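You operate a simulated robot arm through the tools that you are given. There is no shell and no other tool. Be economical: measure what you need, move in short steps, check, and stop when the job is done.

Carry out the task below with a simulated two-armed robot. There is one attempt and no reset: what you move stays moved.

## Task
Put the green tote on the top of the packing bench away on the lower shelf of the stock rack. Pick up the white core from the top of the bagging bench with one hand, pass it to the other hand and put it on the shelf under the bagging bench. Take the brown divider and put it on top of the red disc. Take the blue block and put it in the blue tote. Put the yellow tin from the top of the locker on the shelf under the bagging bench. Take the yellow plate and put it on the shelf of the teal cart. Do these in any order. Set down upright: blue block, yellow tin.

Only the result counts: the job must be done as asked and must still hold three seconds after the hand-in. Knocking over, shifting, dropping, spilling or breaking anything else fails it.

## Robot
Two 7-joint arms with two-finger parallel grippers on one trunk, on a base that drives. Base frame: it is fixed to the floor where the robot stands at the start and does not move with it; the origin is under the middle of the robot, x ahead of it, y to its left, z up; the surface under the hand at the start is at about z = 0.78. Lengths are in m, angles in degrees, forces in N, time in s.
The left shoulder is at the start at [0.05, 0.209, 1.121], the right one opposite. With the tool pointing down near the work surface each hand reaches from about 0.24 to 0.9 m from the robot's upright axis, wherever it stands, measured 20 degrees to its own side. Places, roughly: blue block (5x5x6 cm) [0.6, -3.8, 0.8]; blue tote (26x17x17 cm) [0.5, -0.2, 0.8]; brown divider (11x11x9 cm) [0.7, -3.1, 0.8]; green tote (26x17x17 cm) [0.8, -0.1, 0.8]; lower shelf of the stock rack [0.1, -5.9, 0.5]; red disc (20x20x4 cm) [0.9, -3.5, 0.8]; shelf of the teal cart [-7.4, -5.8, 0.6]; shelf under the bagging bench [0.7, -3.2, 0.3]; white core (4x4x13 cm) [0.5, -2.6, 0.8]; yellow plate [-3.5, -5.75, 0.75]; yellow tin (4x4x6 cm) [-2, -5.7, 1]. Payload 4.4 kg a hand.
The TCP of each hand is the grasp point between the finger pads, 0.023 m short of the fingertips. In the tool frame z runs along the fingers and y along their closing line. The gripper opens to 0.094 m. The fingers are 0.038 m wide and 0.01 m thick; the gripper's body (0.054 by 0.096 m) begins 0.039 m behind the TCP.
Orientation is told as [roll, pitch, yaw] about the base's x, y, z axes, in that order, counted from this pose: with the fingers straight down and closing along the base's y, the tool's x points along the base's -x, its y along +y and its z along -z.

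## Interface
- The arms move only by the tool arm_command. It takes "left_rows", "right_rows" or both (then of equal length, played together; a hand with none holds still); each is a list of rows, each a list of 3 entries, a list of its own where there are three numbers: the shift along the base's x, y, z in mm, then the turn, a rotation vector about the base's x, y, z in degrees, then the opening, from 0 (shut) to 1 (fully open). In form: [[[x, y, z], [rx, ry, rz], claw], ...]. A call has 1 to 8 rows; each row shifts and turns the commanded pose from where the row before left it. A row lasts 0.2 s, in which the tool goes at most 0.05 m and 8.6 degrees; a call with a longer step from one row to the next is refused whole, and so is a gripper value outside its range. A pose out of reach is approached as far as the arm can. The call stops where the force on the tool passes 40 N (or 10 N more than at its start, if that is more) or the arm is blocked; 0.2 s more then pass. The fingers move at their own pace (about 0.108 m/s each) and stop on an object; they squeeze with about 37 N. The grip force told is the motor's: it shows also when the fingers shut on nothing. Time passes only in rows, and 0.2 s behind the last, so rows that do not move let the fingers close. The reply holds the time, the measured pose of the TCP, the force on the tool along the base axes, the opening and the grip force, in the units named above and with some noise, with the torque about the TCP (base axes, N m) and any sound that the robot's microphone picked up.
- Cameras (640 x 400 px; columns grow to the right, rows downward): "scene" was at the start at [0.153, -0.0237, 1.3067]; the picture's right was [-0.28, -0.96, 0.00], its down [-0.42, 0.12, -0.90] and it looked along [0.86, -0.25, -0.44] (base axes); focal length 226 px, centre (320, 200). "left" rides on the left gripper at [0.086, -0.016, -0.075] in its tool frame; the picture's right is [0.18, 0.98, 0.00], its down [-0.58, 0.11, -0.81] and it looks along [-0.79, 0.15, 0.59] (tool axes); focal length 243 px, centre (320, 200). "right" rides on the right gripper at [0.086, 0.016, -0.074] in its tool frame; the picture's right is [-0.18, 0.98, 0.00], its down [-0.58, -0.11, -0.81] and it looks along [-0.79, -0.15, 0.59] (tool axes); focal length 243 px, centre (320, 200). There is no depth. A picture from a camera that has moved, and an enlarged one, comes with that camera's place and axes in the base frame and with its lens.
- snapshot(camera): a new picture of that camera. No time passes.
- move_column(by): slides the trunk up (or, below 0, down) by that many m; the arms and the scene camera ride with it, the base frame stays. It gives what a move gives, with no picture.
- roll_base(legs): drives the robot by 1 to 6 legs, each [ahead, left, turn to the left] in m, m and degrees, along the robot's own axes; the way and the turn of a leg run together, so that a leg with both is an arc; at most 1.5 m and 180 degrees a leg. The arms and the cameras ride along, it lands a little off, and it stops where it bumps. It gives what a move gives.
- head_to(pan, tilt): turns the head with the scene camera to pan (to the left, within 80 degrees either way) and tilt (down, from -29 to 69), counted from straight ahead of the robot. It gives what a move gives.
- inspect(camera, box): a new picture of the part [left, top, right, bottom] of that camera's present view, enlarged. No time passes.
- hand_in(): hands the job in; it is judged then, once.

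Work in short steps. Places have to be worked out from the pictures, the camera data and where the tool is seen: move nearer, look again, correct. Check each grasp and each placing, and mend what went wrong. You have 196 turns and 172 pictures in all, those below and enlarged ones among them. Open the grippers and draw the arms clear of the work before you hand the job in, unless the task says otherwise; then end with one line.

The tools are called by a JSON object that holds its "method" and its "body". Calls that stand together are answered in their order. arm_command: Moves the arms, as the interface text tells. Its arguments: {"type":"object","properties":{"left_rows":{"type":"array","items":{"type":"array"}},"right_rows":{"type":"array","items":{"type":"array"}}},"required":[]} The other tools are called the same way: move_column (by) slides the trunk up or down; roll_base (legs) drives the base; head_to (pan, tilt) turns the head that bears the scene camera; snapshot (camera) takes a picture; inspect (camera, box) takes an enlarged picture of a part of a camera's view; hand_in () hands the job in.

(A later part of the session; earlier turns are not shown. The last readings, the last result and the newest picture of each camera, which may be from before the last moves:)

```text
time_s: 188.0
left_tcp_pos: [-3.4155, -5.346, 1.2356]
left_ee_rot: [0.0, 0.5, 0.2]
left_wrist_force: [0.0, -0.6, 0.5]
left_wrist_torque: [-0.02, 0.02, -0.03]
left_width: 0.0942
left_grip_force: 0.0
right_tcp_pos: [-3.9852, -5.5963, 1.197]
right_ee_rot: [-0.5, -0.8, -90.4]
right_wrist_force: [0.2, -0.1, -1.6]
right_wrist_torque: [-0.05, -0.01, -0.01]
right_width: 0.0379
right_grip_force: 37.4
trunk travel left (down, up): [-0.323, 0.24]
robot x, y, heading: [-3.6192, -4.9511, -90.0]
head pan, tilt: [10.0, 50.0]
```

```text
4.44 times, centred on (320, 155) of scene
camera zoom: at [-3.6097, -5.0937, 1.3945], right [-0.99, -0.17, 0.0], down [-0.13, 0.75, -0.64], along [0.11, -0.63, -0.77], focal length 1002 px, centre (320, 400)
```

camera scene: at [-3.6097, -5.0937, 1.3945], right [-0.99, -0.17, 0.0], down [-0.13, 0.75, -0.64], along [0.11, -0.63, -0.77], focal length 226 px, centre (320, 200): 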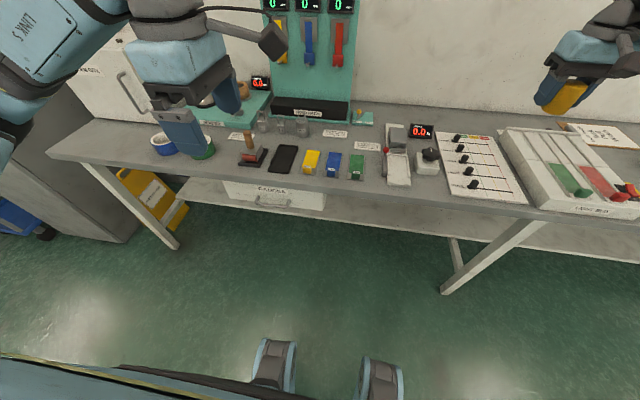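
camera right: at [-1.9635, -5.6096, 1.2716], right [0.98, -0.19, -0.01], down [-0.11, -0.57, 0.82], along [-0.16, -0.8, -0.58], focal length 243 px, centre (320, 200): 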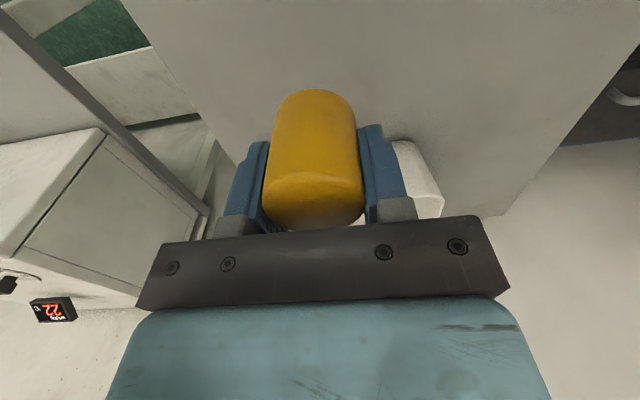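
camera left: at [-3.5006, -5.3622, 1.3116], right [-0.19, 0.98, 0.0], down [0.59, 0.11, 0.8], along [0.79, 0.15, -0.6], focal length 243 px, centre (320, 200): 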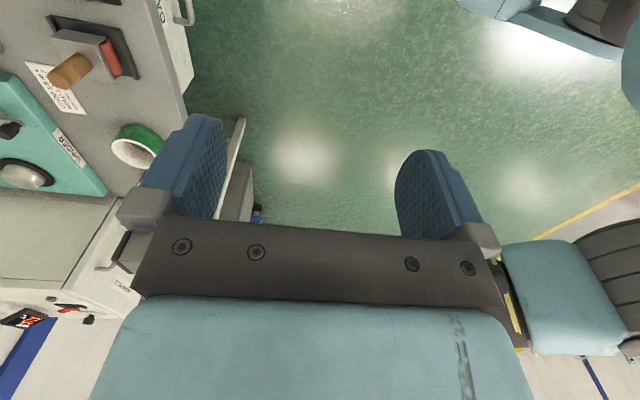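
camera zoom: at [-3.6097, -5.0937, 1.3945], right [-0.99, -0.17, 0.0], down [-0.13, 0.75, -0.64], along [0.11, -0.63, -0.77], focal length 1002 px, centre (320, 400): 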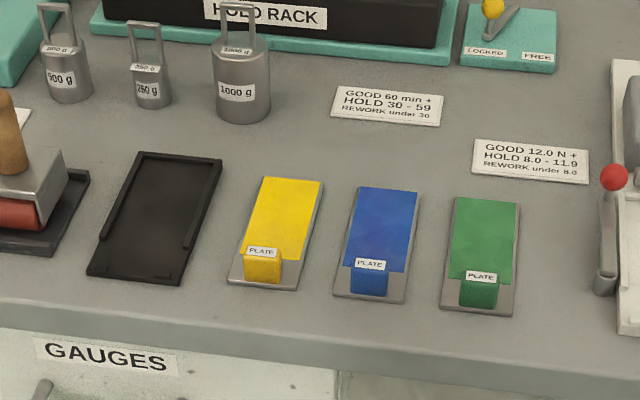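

The plate carries a small yellow block near its front end - the handle. I'll turn the left hand so that it closes along x (yaw -90) and bring it above the block at ≈[-3.455,-5.70].

{"method": "arm_command", "body": {"left_rows": [[[-5, -15, 0], [0, 0, -8.5], 1], [[-5, -15, 0], [0, 0, -8.5], 1], [[-5, -15, 0], [0, 0, -8.5], 1], [[-5, -15, 0], [0, 0, -8.5], 1], [[-5, -20, 0], [0, 0, -8.5], 1], [[-5, -20, 0], [0, 0, -8.5], 1], [[-5, -20, 0], [0, 0, -8.5], 1], [[-5, -20, 0], [0, 0, -8.5], 1]]}}

{"method": "arm_command", "body": {"left_rows": [[[0, -30, -30], [0, 0, -8.5], 1], [[0, -30, -30], [0, 0, -8.5], 1], [[0, -30, -30], [0, 0, -5.5], 1], [[0, -30, -30], [0, 0, 0], 1], [[0, -20, -30], [0, 0, 0], 1]]}}

{"method": "snapshot", "body": {"camera": "left"}}

{"method": "snapshot", "body": {"camera": "scene"}}

```text
time_s: 189.8
left_tcp_pos: [-3.4556, -5.4863, 1.2345]
left_ee_rot: [-0.1, 0.5, -68.0]
left_wrist_force: [-0.1, 0.3, 0.0]
left_wrist_torque: [0.01, -0.02, 0.02]
left_width: 0.094
left_grip_force: 0.1
right_tcp_pos: [-3.985, -5.5965, 1.1968]
right_ee_rot: [-0.7, -0.7, -90.4]
right_wrist_force: [-0.9, 0.2, -0.1]
right_wrist_torque: [-0.02, 0.0, -0.01]
right_width: 0.0375
right_grip_force: 36.9
trunk travel left (down, up): [-0.323, 0.24]
robot x, y, heading: [-3.6198, -4.9534, -90.1]
head pan, tilt: [10.0, 50.0]
```

```text
time_s: 191.0
left_tcp_pos: [-3.455, -5.627, 1.0845]
left_ee_rot: [0.0, 0.5, -90.4]
left_wrist_force: [0.6, 0.0, 0.6]
left_wrist_torque: [0.0, 0.0, 0.0]
left_width: 0.0939
left_grip_force: 0.2
right_tcp_pos: [-3.9859, -5.5979, 1.1965]
right_ee_rot: [-0.7, -0.8, -90.5]
right_wrist_force: [-0.3, 0.5, -0.3]
right_wrist_torque: [-0.02, -0.02, 0.03]
right_width: 0.0376
right_grip_force: 37.9
trunk travel left (down, up): [-0.323, 0.24]
robot x, y, heading: [-3.6209, -4.952, -90.9]
head pan, tilt: [10.0, 50.0]
```

```text
99 pictures are left
camera left: at [-3.4708, -5.5408, 1.1611], right [0.98, 0.18, 0.0], down [0.1, -0.59, 0.8], along [0.14, -0.79, -0.6], focal length 243 px, centre (320, 200)
```

left: 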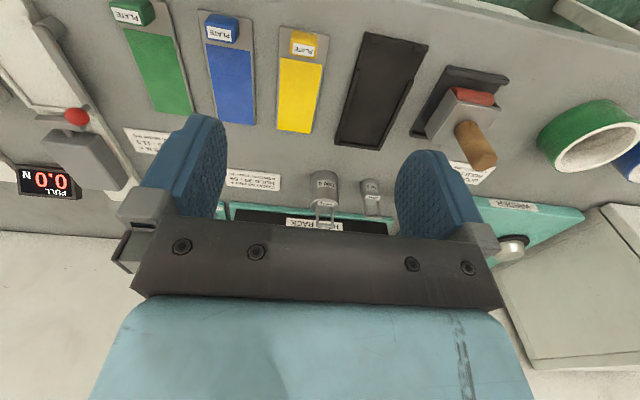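

```text
98 pictures are left
camera scene: at [-3.6097, -5.0945, 1.3943], right [-0.99, -0.17, 0.0], down [-0.13, 0.76, -0.64], along [0.11, -0.63, -0.77], focal length 226 px, centre (320, 200)
```

scene: 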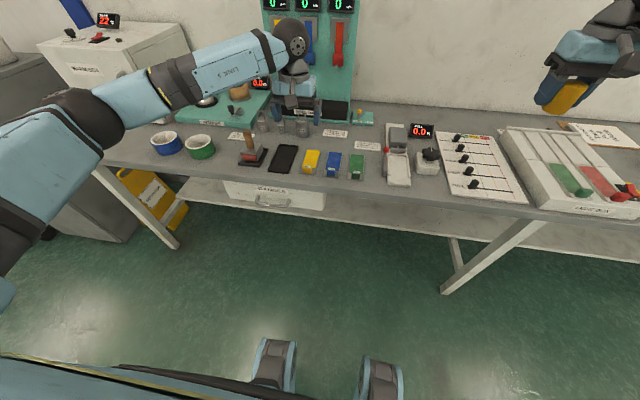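

Block appears at x≈-3.466, y≈-5.655, height uncertain (0.85–0.88). Lower to z≈0.97 and look again.

{"method": "arm_command", "body": {"left_rows": [[[-5, -10, -30], [0, 0, 0], 1], [[-5, -10, -40], [0, 0, 0], 1], [[0, -6, -40], [0, 0, 0], 1]]}}

{"method": "snapshot", "body": {"camera": "left"}}

{"method": "inspect", "body": {"camera": "scene", "box": [240, 70, 380, 190]}}

```text
time_s: 191.8
left_tcp_pos: [-3.4661, -5.6552, 0.9755]
left_ee_rot: [0.1, 0.5, -90.3]
left_wrist_force: [-0.2, 0.1, -0.6]
left_wrist_torque: [0.03, -0.05, -0.03]
left_width: 0.0938
left_grip_force: 0.0
right_tcp_pos: [-3.9858, -5.5978, 1.1967]
right_ee_rot: [-0.6, -0.8, -90.5]
right_wrist_force: [0.3, 0.0, -0.9]
right_wrist_torque: [0.02, 0.01, -0.03]
right_width: 0.0377
right_grip_force: 37.1
trunk travel left (down, up): [-0.323, 0.24]
robot x, y, heading: [-3.6195, -4.9523, -90.3]
head pan, tilt: [10.0, 50.0]
```

```text
97 pictures are left
camera left: at [-3.4813, -5.5678, 1.0508], right [0.98, 0.18, 0.0], down [0.11, -0.59, 0.8], along [0.14, -0.79, -0.6], focal length 243 px, centre (320, 200)
```

left: 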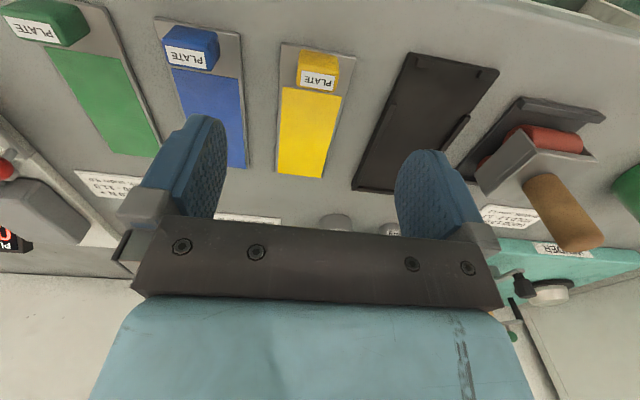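

```text
3.33 times, centred on (310, 130) of scene
camera zoom: at [-3.6095, -5.0946, 1.3944], right [-0.99, -0.17, 0.0], down [-0.13, 0.76, -0.64], along [0.11, -0.63, -0.77], focal length 752 px, centre (353, 433)
```

zoom: 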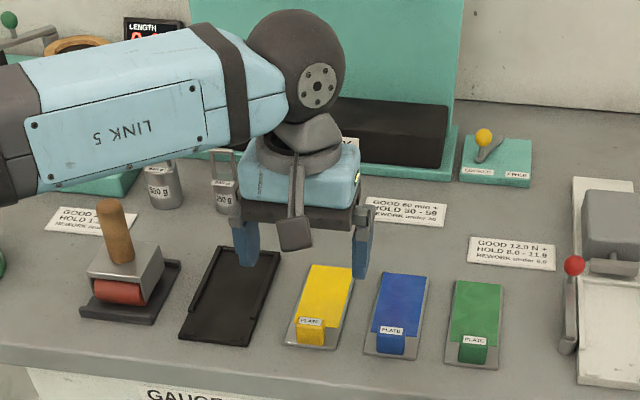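

The hand is above the block already (x -3.466, y -5.655). Descend 50 mm and recheck.

{"method": "arm_command", "body": {"left_rows": [[[0, 0, -25], [0, 0, 0], 1], [[0, 0, -25], [0, 0, 0], 1]]}}

{"method": "snapshot", "body": {"camera": "left"}}

{"method": "inspect", "body": {"camera": "scene", "box": [260, 110, 360, 190]}}

```text
time_s: 192.4
left_tcp_pos: [-3.4662, -5.6524, 0.9265]
left_ee_rot: [0.1, 0.6, -90.4]
left_wrist_force: [0.3, -0.5, 0.0]
left_wrist_torque: [-0.01, -0.01, -0.03]
left_width: 0.0941
left_grip_force: 0.0
right_tcp_pos: [-3.9848, -5.597, 1.1966]
right_ee_rot: [-0.6, -0.9, -90.4]
right_wrist_force: [-0.6, -0.1, -1.1]
right_wrist_torque: [0.0, 0.01, -0.02]
right_width: 0.038
right_grip_force: 36.9
trunk travel left (down, up): [-0.323, 0.24]
robot x, y, heading: [-3.6186, -4.9512, -90.3]
head pan, tilt: [10.0, 50.0]
```

```text
95 pictures are left
camera left: at [-3.4806, -5.5665, 1.0017], right [0.98, 0.18, 0.0], down [0.11, -0.59, 0.8], along [0.14, -0.79, -0.6], focal length 243 px, centre (320, 200)
```

left: 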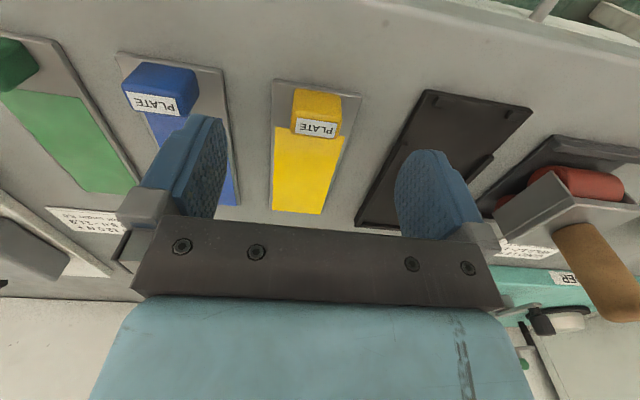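

```text
5.00 times, centred on (310, 150) of scene
camera zoom: at [-3.6097, -5.0941, 1.3944], right [-0.99, -0.17, 0.0], down [-0.13, 0.76, -0.64], along [0.11, -0.63, -0.77], focal length 1127 px, centre (370, 450)
```

zoom: 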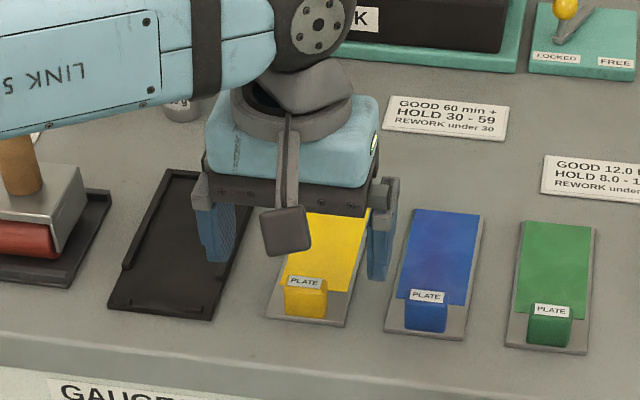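

The block's top is ≈0.89 at y≈-5.647. I'll narrow the fingers to ~42 mm and descend until just above the plate.

{"method": "arm_command", "body": {"left_rows": [[[-3, 5, 0], [0, 0, 0], 0.45], [[0, 0, 0], [0, 0, 0], 0.45], [[0, 0, -14], [0, 0, 0], 0.45], [[0, 0, -12], [0, 0, 0], 0.45]]}}

{"method": "snapshot", "body": {"camera": "left"}}

{"method": "inspect", "body": {"camera": "scene", "box": [260, 110, 360, 190]}}

```text
time_s: 193.4
left_tcp_pos: [-3.4676, -5.648, 0.9]
left_ee_rot: [0.0, 0.5, -90.4]
left_wrist_force: [0.0, 0.4, -0.7]
left_wrist_torque: [-0.01, -0.04, -0.01]
left_width: 0.0423
left_grip_force: 0.2
right_tcp_pos: [-3.9844, -5.5969, 1.1968]
right_ee_rot: [-0.6, -0.7, -90.5]
right_wrist_force: [0.3, -0.2, -0.3]
right_wrist_torque: [0.0, -0.01, -0.01]
right_width: 0.0376
right_grip_force: 37.1
trunk travel left (down, up): [-0.323, 0.24]
robot x, y, heading: [-3.6211, -4.9551, -90.2]
head pan, tilt: [10.0, 50.0]
```

```text
93 pictures are left
camera left: at [-3.4837, -5.5614, 0.9757], right [0.98, 0.18, 0.0], down [0.1, -0.59, 0.8], along [0.14, -0.79, -0.6], focal length 243 px, centre (320, 200)
```

left: 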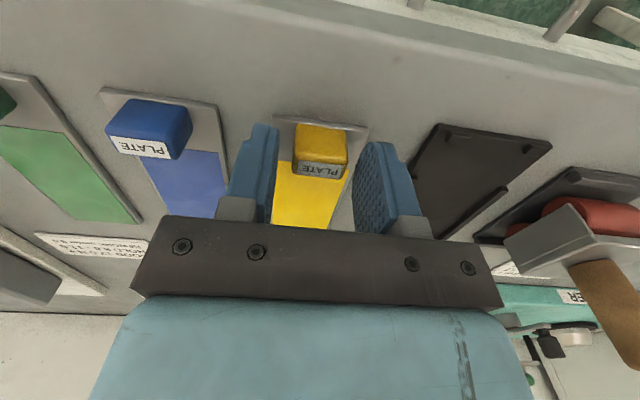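

```text
5.00 times, centred on (310, 150) of scene
camera zoom: at [-3.6097, -5.094, 1.3944], right [-0.99, -0.17, 0.0], down [-0.13, 0.76, -0.64], along [0.11, -0.63, -0.77], focal length 1127 px, centre (370, 450)
```

zoom: 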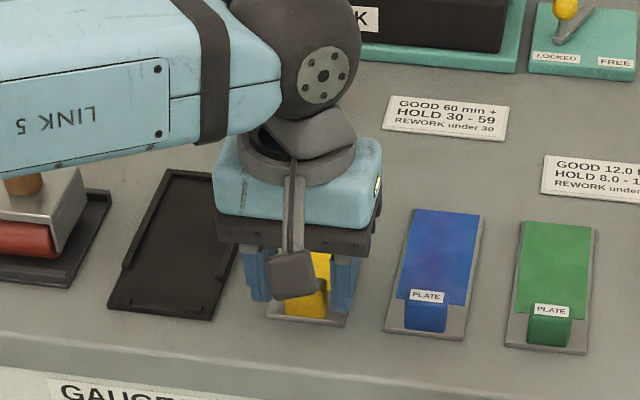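

Centred. Descend a further 12 mm in small steps, feeling for the plate.

{"method": "arm_command", "body": {"left_rows": [[[0, 3, -4], [0, 0, 0], 0.45], [[0, 0, -4], [0, 0, 0], 0.45], [[0, 0, -4], [0, 0, 0], 0.45]]}}

{"method": "inspect", "body": {"camera": "left", "box": [200, 90, 440, 240]}}

{"method": "inspect", "body": {"camera": "scene", "box": [285, 135, 345, 185]}}

```text
time_s: 194.2
left_tcp_pos: [-3.4672, -5.6442, 0.8886]
left_ee_rot: [0.0, 0.5, -90.4]
left_wrist_force: [-0.1, 1.6, 0.8]
left_wrist_torque: [-0.03, -0.02, -0.02]
left_width: 0.0424
left_grip_force: 0.1
right_tcp_pos: [-3.9853, -5.5965, 1.1973]
right_ee_rot: [-0.6, -0.8, -90.4]
right_wrist_force: [-0.5, -0.2, -1.6]
right_wrist_torque: [-0.03, 0.01, 0.02]
right_width: 0.0375
right_grip_force: 37.1
trunk travel left (down, up): [-0.323, 0.24]
robot x, y, heading: [-3.6159, -4.9531, -90.2]
head pan, tilt: [10.0, 50.0]
```

```text
2.67 times, centred on (320, 165) of left
camera zoom: at [-3.483, -5.5579, 0.9638], right [0.98, 0.18, 0.0], down [0.11, -0.59, 0.8], along [0.14, -0.79, -0.6], focal length 647 px, centre (320, 293)
```

zoom: 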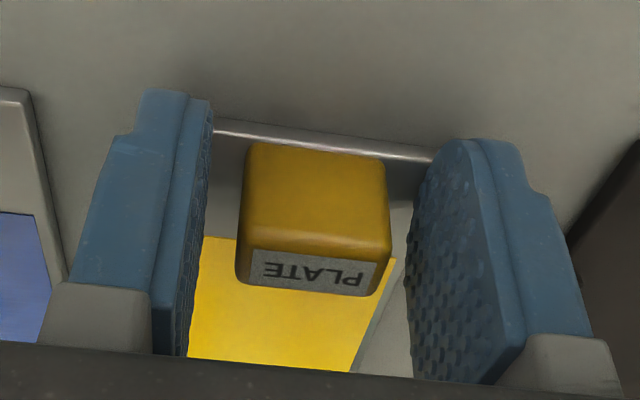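

```text
8.00 times, centred on (315, 160) of scene
camera zoom: at [-3.6097, -5.0938, 1.3944], right [-0.99, -0.17, 0.0], down [-0.13, 0.76, -0.64], along [0.11, -0.63, -0.77], focal length 1804 px, centre (360, 520)
```

zoom: 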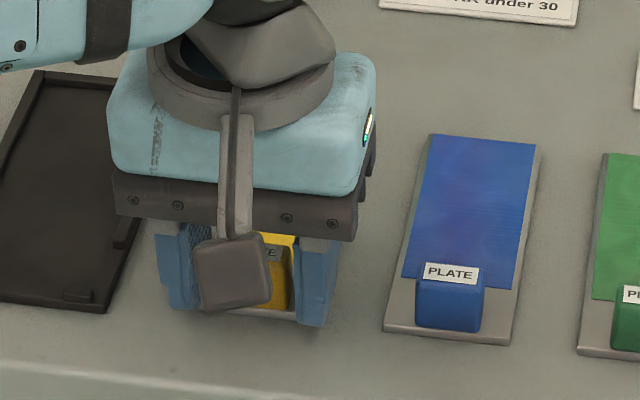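

The block is well between the pads, close to the plate. Close and lift.

{"method": "arm_command", "body": {"left_rows": [[[0, 0, 0], [0, 0, 0], 0], [[0, 0, 0], [0, 0, 0], 0], [[0, 0, 0], [0, 0, 0], 0]]}}

{"method": "arm_command", "body": {"left_rows": [[[0, 0, 20], [0, 0, 0], 0], [[0, 0, 40], [0, 0, 0], 0], [[0, 0, 40], [0, 0, 0], 0], [[0, 0, 40], [0, 0, 0], 0]]}}

{"method": "snapshot", "body": {"camera": "left"}}

{"method": "snapshot", "body": {"camera": "scene"}}

```text
time_s: 195.0
left_tcp_pos: [-3.4692, -5.6446, 0.8889]
left_ee_rot: [0.1, 0.5, -90.4]
left_wrist_force: [0.1, -0.1, 1.9]
left_wrist_torque: [-0.03, -0.13, 0.06]
left_width: 0.0275
left_grip_force: 37.1
right_tcp_pos: [-3.9845, -5.5962, 1.1962]
right_ee_rot: [-0.5, -0.9, -90.3]
right_wrist_force: [-0.2, 0.4, 0.4]
right_wrist_torque: [-0.02, 0.02, -0.02]
right_width: 0.0377
right_grip_force: 37.1
trunk travel left (down, up): [-0.323, 0.24]
robot x, y, heading: [-3.616, -4.9495, -90.1]
head pan, tilt: [10.0, 50.0]
```

```text
time_s: 196.0
left_tcp_pos: [-3.4686, -5.642, 1.0286]
left_ee_rot: [0.1, 0.5, -90.5]
left_wrist_force: [0.2, 0.7, -2.8]
left_wrist_torque: [0.14, -0.04, 0.03]
left_width: 0.0276
left_grip_force: 37.1
right_tcp_pos: [-3.9842, -5.597, 1.1965]
right_ee_rot: [-0.6, -0.8, -90.4]
right_wrist_force: [-0.1, 0.1, -1.2]
right_wrist_torque: [0.01, -0.02, 0.01]
right_width: 0.0376
right_grip_force: 37.2
trunk travel left (down, up): [-0.323, 0.24]
robot x, y, heading: [-3.6215, -4.9499, -90.2]
head pan, tilt: [10.0, 50.0]
```

```text
89 pictures are left
camera left: at [-3.4831, -5.5572, 1.1048], right [0.98, 0.18, 0.0], down [0.1, -0.59, 0.8], along [0.14, -0.79, -0.6], focal length 243 px, centre (320, 200)
```

left: 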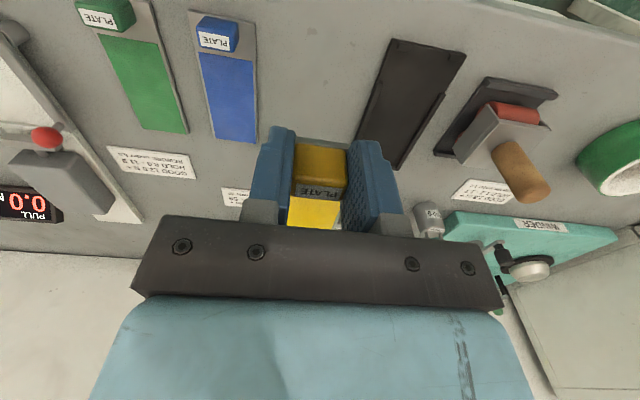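

```text
88 pictures are left
camera scene: at [-3.61, -5.0933, 1.3944], right [-0.99, -0.17, 0.0], down [-0.13, 0.75, -0.64], along [0.11, -0.63, -0.77], focal length 226 px, centre (320, 200)
```

scene: 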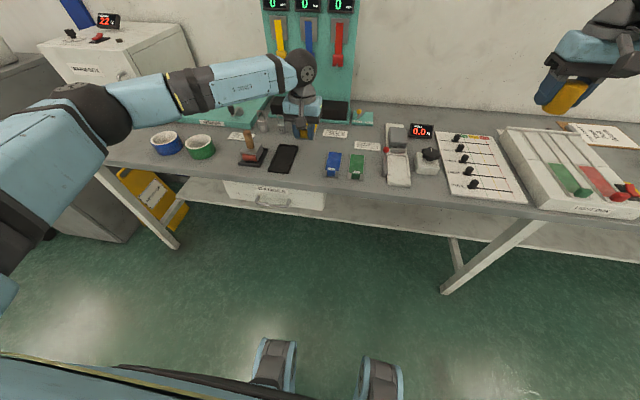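

Plate lifted cleanly. Back off and look along the aisle towards the teal cart before driving.

{"method": "roll_base", "body": {"legs": [[-0.5, 0, 0]]}}

{"method": "head_to", "body": {"pan": -60, "tilt": 15}}

{"method": "snapshot", "body": {"camera": "scene"}}

```text
time_s: 198.9
left_tcp_pos: [-3.4648, -5.1417, 1.0287]
left_ee_rot: [0.0, 0.5, -90.5]
left_wrist_force: [-0.5, 0.6, -2.9]
left_wrist_torque: [0.13, 0.02, -0.01]
left_width: 0.0277
left_grip_force: 36.5
right_tcp_pos: [-3.9828, -5.0941, 1.1963]
right_ee_rot: [-0.6, -0.8, -90.5]
right_wrist_force: [-0.1, 0.9, -1.0]
right_wrist_torque: [0.02, 0.02, 0.03]
right_width: 0.0376
right_grip_force: 37.2
trunk travel left (down, up): [-0.323, 0.24]
robot x, y, heading: [-3.616, -4.4537, -90.4]
head pan, tilt: [10.0, 50.0]
```

```text
time_s: 200.3
left_tcp_pos: [-3.4657, -5.1416, 1.0289]
left_ee_rot: [0.0, 0.5, -90.4]
left_wrist_force: [0.5, -0.3, -2.6]
left_wrist_torque: [0.13, 0.0, -0.04]
left_width: 0.0277
left_grip_force: 37.2
right_tcp_pos: [-3.9842, -5.0948, 1.1953]
right_ee_rot: [-0.6, -0.8, -90.5]
right_wrist_force: [-1.1, -0.3, -0.4]
right_wrist_torque: [-0.02, -0.02, -0.01]
right_width: 0.0372
right_grip_force: 36.8
trunk travel left (down, up): [-0.323, 0.24]
robot x, y, heading: [-3.6173, -4.4495, -90.2]
head pan, tilt: [-60.0, 15.0]
```

```text
87 pictures are left
camera scene: at [-3.7011, -4.5625, 1.4481], right [-0.5, 0.87, 0.0], down [0.23, 0.13, -0.97], along [-0.84, -0.48, -0.26], focal length 226 px, centre (320, 200)
```

scene: 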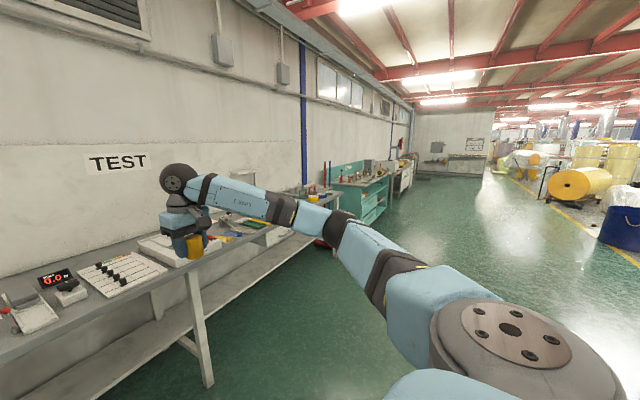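

The aisle is clear. Drive 3.5 m sideways along it.

{"method": "roll_base", "body": {"legs": [[0, -1.2, 0], [0, -1.2, 0], [0, -1.1, 0]]}}

{"method": "head_to", "body": {"pan": 0, "tilt": 25}}

{"method": "snapshot", "body": {"camera": "scene"}}

```text
time_s: 231.1
left_tcp_pos: [-6.9781, -5.1245, 1.0289]
left_ee_rot: [0.0, 0.5, -90.5]
left_wrist_force: [-0.4, 0.6, -2.2]
left_wrist_torque: [0.15, 0.0, -0.02]
left_width: 0.028
left_grip_force: 37.5
right_tcp_pos: [-7.4947, -5.0753, 1.1968]
right_ee_rot: [-0.6, -0.8, -90.5]
right_wrist_force: [-0.3, -0.3, -0.8]
right_wrist_torque: [-0.01, -0.05, 0.03]
right_width: 0.0375
right_grip_force: 36.6
trunk travel left (down, up): [-0.323, 0.24]
robot x, y, heading: [-7.1269, -4.4317, -90.3]
head pan, tilt: [-60.0, 15.0]
```

```text
time_s: 232.4
left_tcp_pos: [-6.9781, -5.1247, 1.0278]
left_ee_rot: [0.0, 0.6, -90.4]
left_wrist_force: [0.3, 0.2, -3.6]
left_wrist_torque: [0.15, 0.01, -0.02]
left_width: 0.0279
left_grip_force: 37.1
right_tcp_pos: [-7.4948, -5.0776, 1.1968]
right_ee_rot: [-0.6, -0.7, -90.5]
right_wrist_force: [0.5, -0.1, -1.1]
right_wrist_torque: [0.0, -0.03, 0.01]
right_width: 0.0379
right_grip_force: 36.9
trunk travel left (down, up): [-0.323, 0.24]
robot x, y, heading: [-7.1278, -4.4319, -90.3]
head pan, tilt: [0.0, 25.0]
```

```text
86 pictures are left
camera scene: at [-7.1332, -4.5905, 1.4319], right [-1.0, 0.01, 0.0], down [0.0, 0.42, -0.91], along [-0.01, -0.91, -0.42], focal length 226 px, centre (320, 200)
```

scene: 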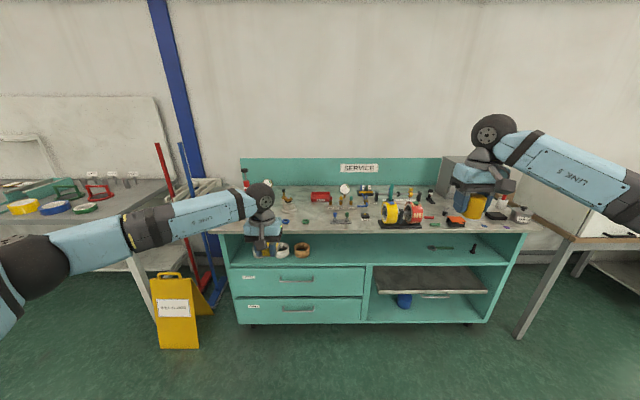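

The cart's open shelf is at z≈0.57 under a top at ≈0.76, so the plate must be inserted with a hand leaning forward (~45°). I need a flat place to set the plate down and regrasp it; look at the bench to the left.

{"method": "head_to", "body": {"pan": 35, "tilt": 28}}

{"method": "snapshot", "body": {"camera": "scene"}}

```text
time_s: 233.4
left_tcp_pos: [-6.9789, -5.124, 1.0293]
left_ee_rot: [0.0, 0.5, -90.4]
left_wrist_force: [0.4, 0.0, -3.1]
left_wrist_torque: [0.1, 0.01, 0.0]
left_width: 0.0277
left_grip_force: 37.3
right_tcp_pos: [-7.4955, -5.0775, 1.196]
right_ee_rot: [-0.7, -0.8, -90.4]
right_wrist_force: [-0.3, 0.4, -1.1]
right_wrist_torque: [0.03, 0.0, 0.02]
right_width: 0.0377
right_grip_force: 36.5
trunk travel left (down, up): [-0.323, 0.24]
robot x, y, heading: [-7.1267, -4.4293, -90.4]
head pan, tilt: [35.0, 28.0]
```

```text
85 pictures are left
camera scene: at [-7.0808, -4.5734, 1.4271], right [-0.82, -0.57, 0.0], down [-0.27, 0.39, -0.88], along [0.5, -0.73, -0.47], focal length 226 px, centre (320, 200)
```

scene: 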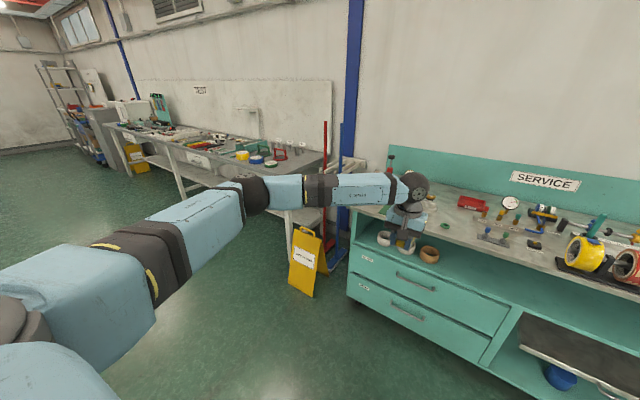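

The right end of the test bench, around [-6.05, -5.7], is free. Drive left 0.92 m and forward 0.48 m, then check with the cameras.

{"method": "roll_base", "body": {"legs": [[0, 0.92, 0], [0.46, 0, 0]]}}

{"method": "head_to", "body": {"pan": 10, "tilt": 45}}

{"method": "snapshot", "body": {"camera": "scene"}}

{"method": "snapshot", "body": {"camera": "left"}}

```text
time_s: 244.2
left_tcp_pos: [-6.0635, -5.5891, 1.0286]
left_ee_rot: [0.0, 0.6, -90.3]
left_wrist_force: [0.4, 0.1, -2.1]
left_wrist_torque: [0.15, 0.03, 0.04]
left_width: 0.0274
left_grip_force: 37.5
right_tcp_pos: [-6.5794, -5.5429, 1.1961]
right_ee_rot: [-0.5, -0.6, -90.4]
right_wrist_force: [0.0, -0.6, -0.2]
right_wrist_torque: [-0.02, 0.01, -0.03]
right_width: 0.0376
right_grip_force: 36.8
trunk travel left (down, up): [-0.323, 0.24]
robot x, y, heading: [-6.2121, -4.8989, -90.1]
head pan, tilt: [35.0, 28.0]
```

```text
time_s: 245.1
left_tcp_pos: [-6.0627, -5.5898, 1.0273]
left_ee_rot: [-0.1, 0.5, -90.4]
left_wrist_force: [-1.4, 0.4, -2.7]
left_wrist_torque: [0.13, -0.02, 0.0]
left_width: 0.0278
left_grip_force: 36.8
right_tcp_pos: [-6.58, -5.5424, 1.1963]
right_ee_rot: [-0.6, -0.8, -90.4]
right_wrist_force: [0.4, 0.5, -0.4]
right_wrist_torque: [-0.01, -0.03, 0.0]
right_width: 0.0376
right_grip_force: 36.4
trunk travel left (down, up): [-0.323, 0.24]
robot x, y, heading: [-6.2163, -4.8991, -90.3]
head pan, tilt: [10.0, 45.0]
```

```text
84 pictures are left
camera scene: at [-6.2039, -5.0439, 1.4013], right [-0.99, -0.17, 0.0], down [-0.12, 0.7, -0.71], along [0.12, -0.7, -0.71], focal length 226 px, centre (320, 200)
```

scene: 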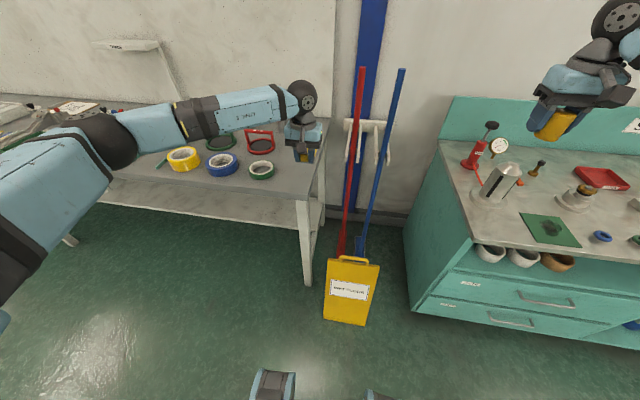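

```text
83 pictures are left
camera left: at [-6.0777, -5.5034, 1.104], right [0.98, 0.18, 0.0], down [0.11, -0.59, 0.8], along [0.14, -0.79, -0.6], focal length 243 px, centre (320, 200)
```

left: 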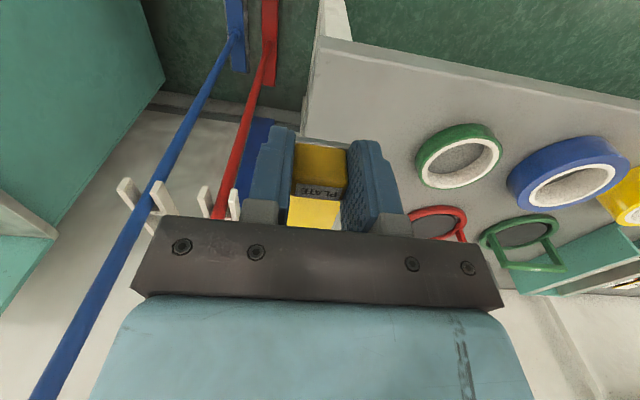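

The bench end is at x≈-6.07 and the green tape's edge at -5.915, so the plate fits at x≈-5.995. Move there and lower gently.

{"method": "arm_command", "body": {"left_rows": [[[22, -23, 0], [0, 0, 0], 0], [[22, -23, 0], [0, 0, 0], 0], [[22, -24, 0], [0, 0, 0], 0], [[0, 0, -40], [0, 0, 0], 0], [[0, 0, -40], [0, 0, 0], 0], [[0, 0, -40], [0, 0, 0], 0]]}}

{"method": "snapshot", "body": {"camera": "left"}}

{"method": "inspect", "body": {"camera": "scene", "box": [200, 70, 380, 220]}}

```text
time_s: 246.5
left_tcp_pos: [-5.9943, -5.6606, 0.9079]
left_ee_rot: [0.0, 0.7, -90.3]
left_wrist_force: [0.4, -0.2, -3.7]
left_wrist_torque: [0.14, -0.02, 0.01]
left_width: 0.0276
left_grip_force: 37.7
right_tcp_pos: [-6.5798, -5.5441, 1.196]
right_ee_rot: [-0.6, -0.6, -90.4]
right_wrist_force: [-1.1, -0.9, -0.8]
right_wrist_torque: [0.0, -0.01, 0.03]
right_width: 0.0377
right_grip_force: 36.8
trunk travel left (down, up): [-0.323, 0.24]
robot x, y, heading: [-6.2162, -4.8974, -90.4]
head pan, tilt: [10.0, 45.0]
```

```text
82 pictures are left
camera left: at [-6.0113, -5.5745, 0.9829], right [0.98, 0.18, 0.0], down [0.11, -0.59, 0.8], along [0.14, -0.79, -0.6], focal length 243 px, centre (320, 200)
```

left: 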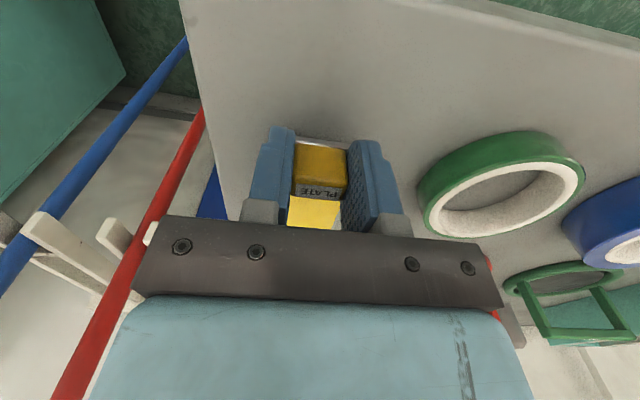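

```text
2.67 times, centred on (290, 145) of scene
camera zoom: at [-6.2036, -5.045, 1.4012], right [-0.99, -0.17, 0.0], down [-0.12, 0.7, -0.71], along [0.12, -0.7, -0.71], focal length 601 px, centre (400, 347)
```

zoom: 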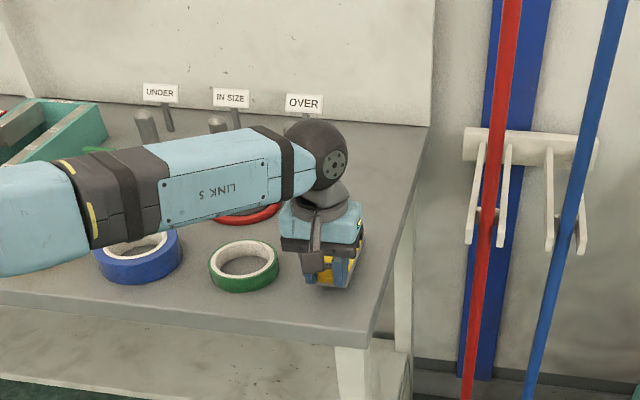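

Position is free. Lower the last 2 cm gently.

{"method": "arm_command", "body": {"left_rows": [[[0, 0, -6], [0, 0, 0], 0], [[0, 0, -5], [0, 0, 0], 0], [[0, 0, -4], [0, 0, 0], 0], [[0, 0, -3], [0, 0, 0], 0], [[0, 0, -2], [0, 0, 0], 0]]}}

```text
time_s: 247.7
left_tcp_pos: [-5.9965, -5.6581, 0.8882]
left_ee_rot: [0.0, 0.4, -90.3]
left_wrist_force: [0.4, -0.7, 0.4]
left_wrist_torque: [-0.25, 0.01, 0.02]
left_width: 0.028
left_grip_force: 37.2
right_tcp_pos: [-6.5799, -5.5411, 1.1967]
right_ee_rot: [-0.6, -0.8, -90.4]
right_wrist_force: [0.3, 0.3, -1.0]
right_wrist_torque: [-0.04, -0.02, 0.02]
right_width: 0.0378
right_grip_force: 37.2
trunk travel left (down, up): [-0.323, 0.24]
robot x, y, heading: [-6.2143, -4.8946, -90.1]
head pan, tilt: [10.0, 45.0]
```

The plate rests on the bench. Open to 45%, rise 7 cm and lean the hand 42° forward.

{"method": "arm_command", "body": {"left_rows": [[[0, 0, 0], [0, 0, 0], 0.45], [[0, 0, 0], [0, 0, 0], 0.45], [[0, 0, 35], [0, 0, 0], 0.45], [[0, 0, 35], [-6, 0, 0], 0.45], [[0, 0, 0], [-8, 0, 0], 0.45], [[0, 0, 0], [-8, 0, 0], 0.45], [[0, 0, 0], [-8, 0, 0], 0.45], [[0, 0, 0], [-8, 0, 0], 0.45]]}}

{"method": "snapshot", "body": {"camera": "left"}}

{"method": "inspect", "body": {"camera": "scene", "box": [220, 90, 360, 210]}}

```text
time_s: 249.5
left_tcp_pos: [-5.996, -5.659, 0.959]
left_ee_rot: [0.1, -37.6, -90.3]
left_wrist_force: [0.7, 0.6, 0.0]
left_wrist_torque: [-0.01, -0.01, 0.01]
left_width: 0.0424
left_grip_force: 0.1
right_tcp_pos: [-6.5792, -5.5426, 1.1963]
right_ee_rot: [-0.6, -0.8, -90.4]
right_wrist_force: [0.8, 0.5, -0.8]
right_wrist_torque: [-0.05, 0.02, -0.01]
right_width: 0.0375
right_grip_force: 37.5
trunk travel left (down, up): [-0.323, 0.24]
robot x, y, heading: [-6.2135, -4.8969, -90.3]
head pan, tilt: [10.0, 45.0]
```

```text
80 pictures are left
camera left: at [-6.0119, -5.5451, 0.9653], right [0.98, 0.14, -0.11], down [0.11, 0.03, 0.99], along [0.14, -0.99, 0.01], focal length 243 px, centre (320, 200)
```

left: 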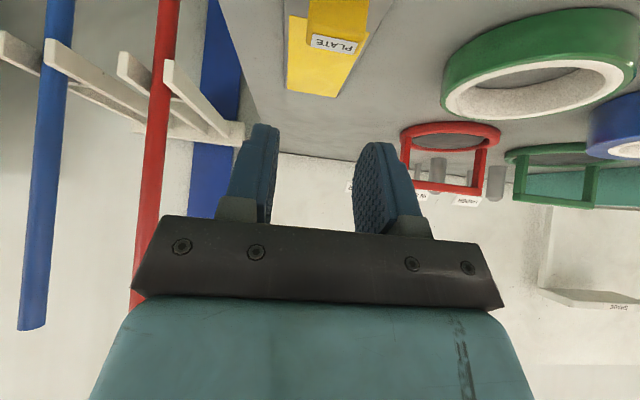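

```text
3.33 times, centred on (290, 150) of scene
camera zoom: at [-6.2037, -5.0435, 1.4014], right [-0.99, -0.17, 0.0], down [-0.12, 0.7, -0.71], along [0.12, -0.7, -0.71], focal length 752 px, centre (420, 367)
```

zoom: 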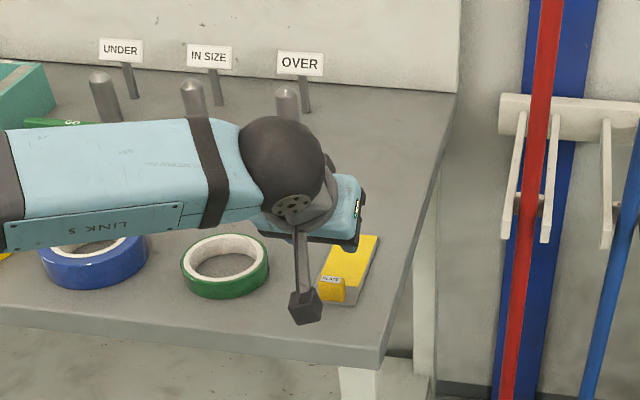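

Lean is 38°. Descend to z≈0.902 over the block and look.

{"method": "arm_command", "body": {"left_rows": [[[0, 3, -25], [0, 0, 0], 0.45], [[0, 0, -20], [0, 0, 0], 0.45], [[0, 0, -11], [0, 0, 0], 0.45]]}}

{"method": "inspect", "body": {"camera": "left", "box": [200, 60, 440, 240]}}

{"method": "inspect", "body": {"camera": "scene", "box": [250, 120, 350, 200]}}

```text
time_s: 250.3
left_tcp_pos: [-5.9966, -5.6556, 0.9023]
left_ee_rot: [0.3, -37.5, -90.6]
left_wrist_force: [-0.2, 0.0, 0.7]
left_wrist_torque: [-0.01, -0.01, 0.0]
left_width: 0.0424
left_grip_force: 0.1
right_tcp_pos: [-6.5789, -5.543, 1.1966]
right_ee_rot: [-0.6, -0.8, -90.5]
right_wrist_force: [-0.1, 0.0, 0.3]
right_wrist_torque: [0.01, 0.02, 0.01]
right_width: 0.0379
right_grip_force: 36.8
trunk travel left (down, up): [-0.323, 0.24]
robot x, y, heading: [-6.2146, -4.8999, -90.0]
head pan, tilt: [10.0, 45.0]
```

```text
2.22 times, centred on (320, 150) of left
camera zoom: at [-6.012, -5.5419, 0.9092], right [0.98, 0.14, -0.11], down [0.1, 0.03, 0.99], along [0.14, -0.99, 0.01], focal length 539 px, centre (320, 311)
```

zoom: 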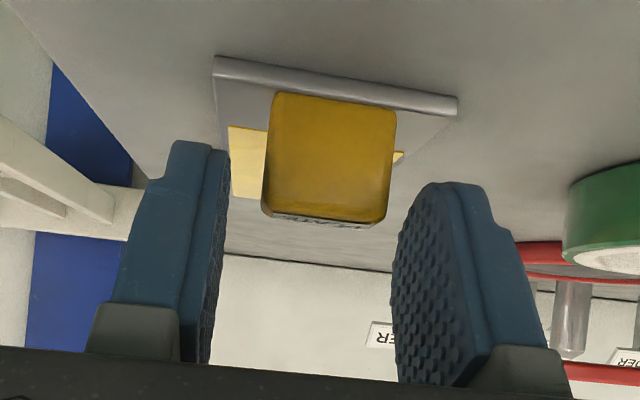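

```text
5.00 times, centred on (300, 160) of scene
camera zoom: at [-6.204, -5.0438, 1.4013], right [-0.99, -0.17, 0.0], down [-0.12, 0.7, -0.71], along [0.12, -0.7, -0.71], focal length 1127 px, centre (420, 400)
```

zoom: 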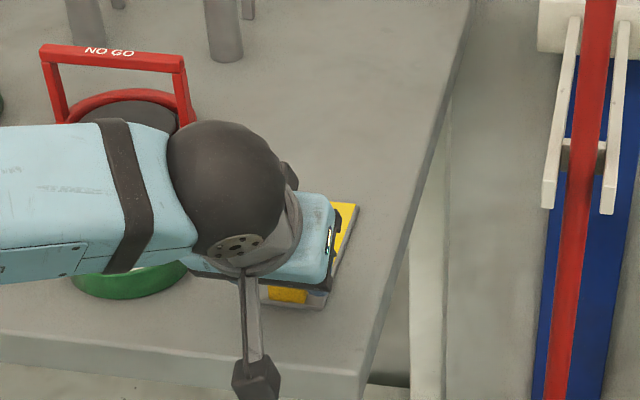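

About 1.4 cm overlap already; go 6 mm lower, then close and lift.

{"method": "arm_command", "body": {"left_rows": [[[-1, 0, -4], [0, 0, 0], 0.45], [[0, 0, -3], [0, 0, 0], 0.45], [[0, 0, 0], [0, 0, 0], 0], [[0, 0, 0], [0, 0, 0], 0], [[0, 0, 0], [0, 0, 0], 0]]}}

{"method": "arm_command", "body": {"left_rows": [[[0, 0, 20], [0, 0, 0], 0], [[0, 0, 40], [0, 0, 0], 0], [[0, 0, 40], [0, 0, 0], 0]]}}

{"method": "snapshot", "body": {"camera": "left"}}

{"method": "inspect", "body": {"camera": "scene", "box": [220, 80, 360, 200]}}

```text
time_s: 251.5
left_tcp_pos: [-5.9979, -5.6565, 0.8957]
left_ee_rot: [0.4, -37.5, -90.5]
left_wrist_force: [-0.6, 0.2, 0.0]
left_wrist_torque: [-0.04, 0.09, 0.0]
left_width: 0.0278
left_grip_force: 37.1
right_tcp_pos: [-6.5801, -5.5433, 1.1964]
right_ee_rot: [-0.7, -0.8, -90.4]
right_wrist_force: [0.6, 0.3, -1.5]
right_wrist_torque: [-0.02, 0.0, 0.03]
right_width: 0.0375
right_grip_force: 36.8
trunk travel left (down, up): [-0.323, 0.24]
robot x, y, heading: [-6.2164, -4.8964, -90.4]
head pan, tilt: [10.0, 45.0]
```

```text
time_s: 252.3
left_tcp_pos: [-5.9961, -5.6566, 0.9953]
left_ee_rot: [0.3, -37.5, -90.5]
left_wrist_force: [0.8, -0.2, -3.0]
left_wrist_torque: [0.14, -0.01, -0.04]
left_width: 0.0277
left_grip_force: 37.0
right_tcp_pos: [-6.5794, -5.5424, 1.1959]
right_ee_rot: [-0.6, -0.7, -90.3]
right_wrist_force: [-0.7, -0.5, -0.4]
right_wrist_torque: [-0.02, 0.02, 0.01]
right_width: 0.0376
right_grip_force: 37.0
trunk travel left (down, up): [-0.323, 0.24]
robot x, y, heading: [-6.2185, -4.899, -90.1]
head pan, tilt: [10.0, 45.0]
```

```text
76 pictures are left
camera left: at [-6.0119, -5.5417, 1.0018], right [0.98, 0.14, -0.11], down [0.1, 0.03, 0.99], along [0.14, -0.99, 0.01], focal length 243 px, centre (320, 200)
```

left: 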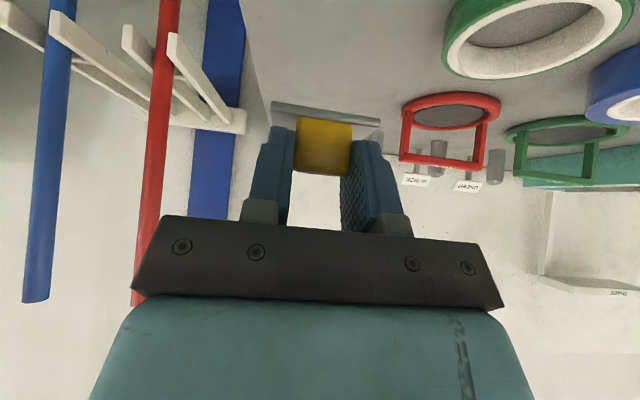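

```text
3.33 times, centred on (290, 140) of scene
camera zoom: at [-6.2042, -5.0433, 1.4013], right [-0.99, -0.17, 0.0], down [-0.12, 0.7, -0.71], along [0.12, -0.7, -0.71], focal length 752 px, centre (420, 400)
```

zoom: 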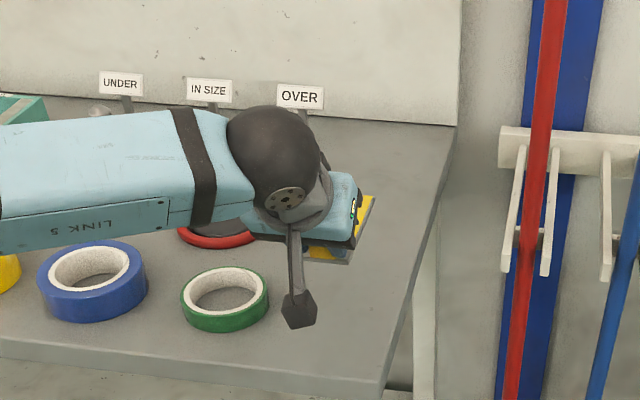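

Held level, now leaning. Retract the right hand (tin) back and up so it stays clear of the cart, then drive to the cart.

{"method": "arm_command", "body": {"right_rows": [[[0, 35, 30], [0, 0, 0], 0], [[0, 35, 30], [0, 0, 0], 0], [[0, 35, 30], [0, 0, 0], 0], [[0, 35, 30], [0, 0, 0], 0], [[0, 30, 30], [0, 0, 0], 0], [[0, 30, 30], [0, 0, 0], 0]]}}

{"method": "roll_base", "body": {"legs": [[-0.4, 0, 0], [0, -1.35, 0]]}}

{"method": "move_column", "body": {"by": -0.3}}

{"method": "head_to", "body": {"pan": 10, "tilt": 25}}

{"method": "snapshot", "body": {"camera": "scene"}}

```text
time_s: 253.7
left_tcp_pos: [-5.9953, -5.6545, 0.9961]
left_ee_rot: [0.1, -37.7, -90.4]
left_wrist_force: [-0.6, 0.5, -1.7]
left_wrist_torque: [0.13, 0.01, 0.02]
left_width: 0.0278
left_grip_force: 37.1
right_tcp_pos: [-6.5784, -5.3389, 1.377]
right_ee_rot: [-0.6, -0.9, -90.5]
right_wrist_force: [0.4, 0.3, -0.3]
right_wrist_torque: [-0.04, 0.03, 0.01]
right_width: 0.0377
right_grip_force: 37.3
trunk travel left (down, up): [-0.323, 0.24]
robot x, y, heading: [-6.2179, -4.8967, -90.1]
head pan, tilt: [10.0, 45.0]
```

```text
time_s: 267.9
left_tcp_pos: [-7.3443, -5.2518, 0.9947]
left_ee_rot: [0.3, -37.5, -90.0]
left_wrist_force: [0.4, 0.7, -2.7]
left_wrist_torque: [0.16, -0.02, 0.03]
left_width: 0.0276
left_grip_force: 37.1
right_tcp_pos: [-7.9294, -4.9403, 1.3755]
right_ee_rot: [-0.5, -0.7, -90.1]
right_wrist_force: [0.0, -0.3, 0.3]
right_wrist_torque: [-0.03, 0.01, -0.02]
right_width: 0.0378
right_grip_force: 36.5
trunk travel left (down, up): [-0.323, 0.24]
robot x, y, heading: [-7.5634, -4.4986, -89.8]
head pan, tilt: [10.0, 45.0]
```

```text
time_s: 270.9
left_tcp_pos: [-7.3444, -5.2527, 0.6948]
left_ee_rot: [0.3, -37.5, -90.1]
left_wrist_force: [-1.1, -0.3, -3.2]
left_wrist_torque: [0.11, -0.03, -0.02]
left_width: 0.0277
left_grip_force: 37.3
right_tcp_pos: [-7.9282, -4.9406, 1.0769]
right_ee_rot: [-0.5, -0.8, -90.2]
right_wrist_force: [0.4, 0.0, -0.4]
right_wrist_torque: [-0.02, -0.01, -0.01]
right_width: 0.0375
right_grip_force: 37.3
trunk travel left (down, up): [-0.023, 0.54]
robot x, y, heading: [-7.5653, -4.4926, -89.9]
head pan, tilt: [10.0, 45.0]
```

```text
time_s: 271.7
left_tcp_pos: [-7.3448, -5.2518, 0.6947]
left_ee_rot: [0.1, -37.4, -90.1]
left_wrist_force: [0.3, -0.1, -2.7]
left_wrist_torque: [0.15, 0.0, 0.0]
left_width: 0.0276
left_grip_force: 37.3
right_tcp_pos: [-7.9289, -4.9401, 1.0763]
right_ee_rot: [-0.6, -0.8, -90.2]
right_wrist_force: [-0.8, -0.1, -0.1]
right_wrist_torque: [0.0, 0.02, 0.01]
right_width: 0.0373
right_grip_force: 37.3
trunk travel left (down, up): [-0.023, 0.54]
robot x, y, heading: [-7.5657, -4.4948, -89.7]
head pan, tilt: [10.0, 25.0]
```

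```text
74 pictures are left
camera scene: at [-7.5527, -4.6514, 1.1318], right [-0.98, -0.17, 0.0], down [-0.07, 0.42, -0.91], along [0.16, -0.89, -0.42], focal length 226 px, centre (320, 200)
```

scene: 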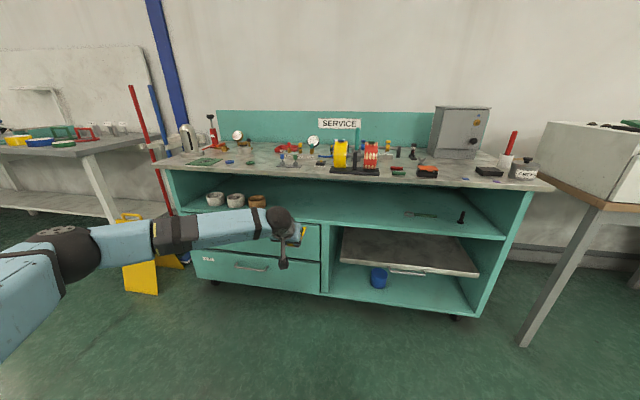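

Shelf top ≈0.575, underside of the top ≈0.79, front at y≈-5.585. Lower the hand to z≈0.64 (plate bottom ≈0.606) and advance 0.27 m.

{"method": "arm_command", "body": {"left_rows": [[[0, 0, -28], [0, 0, 0], 0], [[0, 0, -27], [0, 0, 0], 0]]}}

{"method": "roll_base", "body": {"legs": [[0.27, 0, 0]]}}

{"method": "snapshot", "body": {"camera": "left"}}

{"method": "inspect", "body": {"camera": "scene", "box": [180, 160, 420, 310]}}

```text
time_s: 272.3
left_tcp_pos: [-7.3439, -5.2522, 0.6391]
left_ee_rot: [0.3, -37.4, -90.1]
left_wrist_force: [0.7, -0.2, -2.3]
left_wrist_torque: [0.15, 0.0, 0.0]
left_width: 0.0276
left_grip_force: 37.3
right_tcp_pos: [-7.9278, -4.9415, 1.075]
right_ee_rot: [-0.5, -0.8, -90.2]
right_wrist_force: [0.0, 0.4, -0.9]
right_wrist_torque: [-0.06, -0.01, 0.05]
right_width: 0.0376
right_grip_force: 36.8
trunk travel left (down, up): [-0.023, 0.54]
robot x, y, heading: [-7.5646, -4.4946, -89.8]
head pan, tilt: [10.0, 25.0]
```

```text
time_s: 274.2
left_tcp_pos: [-7.3444, -5.5243, 0.6389]
left_ee_rot: [0.3, -37.4, -90.1]
left_wrist_force: [0.0, 0.3, -2.6]
left_wrist_torque: [0.14, 0.0, 0.01]
left_width: 0.0278
left_grip_force: 37.0
right_tcp_pos: [-7.9278, -5.2128, 1.0764]
right_ee_rot: [-0.6, -0.8, -90.0]
right_wrist_force: [0.1, 1.1, -0.3]
right_wrist_torque: [-0.01, -0.02, -0.02]
right_width: 0.0377
right_grip_force: 37.0
trunk travel left (down, up): [-0.023, 0.54]
robot x, y, heading: [-7.5688, -4.7672, -89.9]
head pan, tilt: [10.0, 25.0]
```

```text
73 pictures are left
camera left: at [-7.3596, -5.4095, 0.6458], right [0.98, 0.15, -0.11], down [0.1, 0.03, 0.99], along [0.15, -0.99, 0.01], focal length 243 px, centre (320, 200)
```

left: 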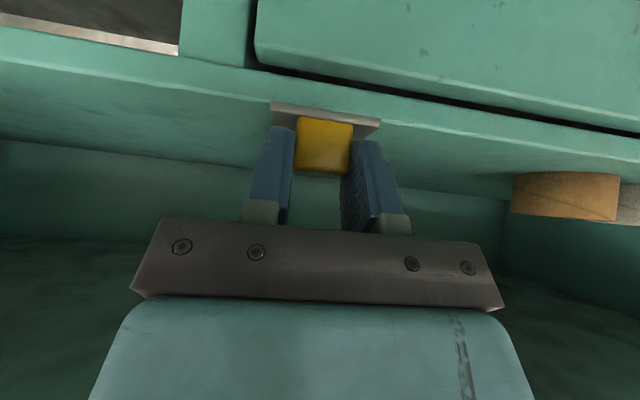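

```text
2.67 times, centred on (300, 235) of scene
camera zoom: at [-7.5523, -4.9233, 1.1317], right [-0.98, -0.17, 0.0], down [-0.07, 0.42, -0.91], along [0.16, -0.89, -0.42], focal length 601 px, centre (373, 107)
```

zoom: 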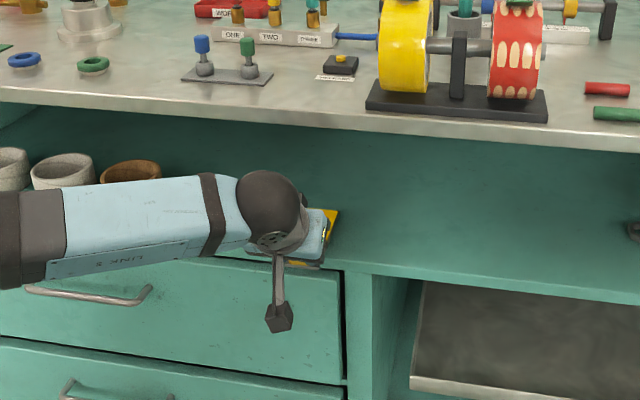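

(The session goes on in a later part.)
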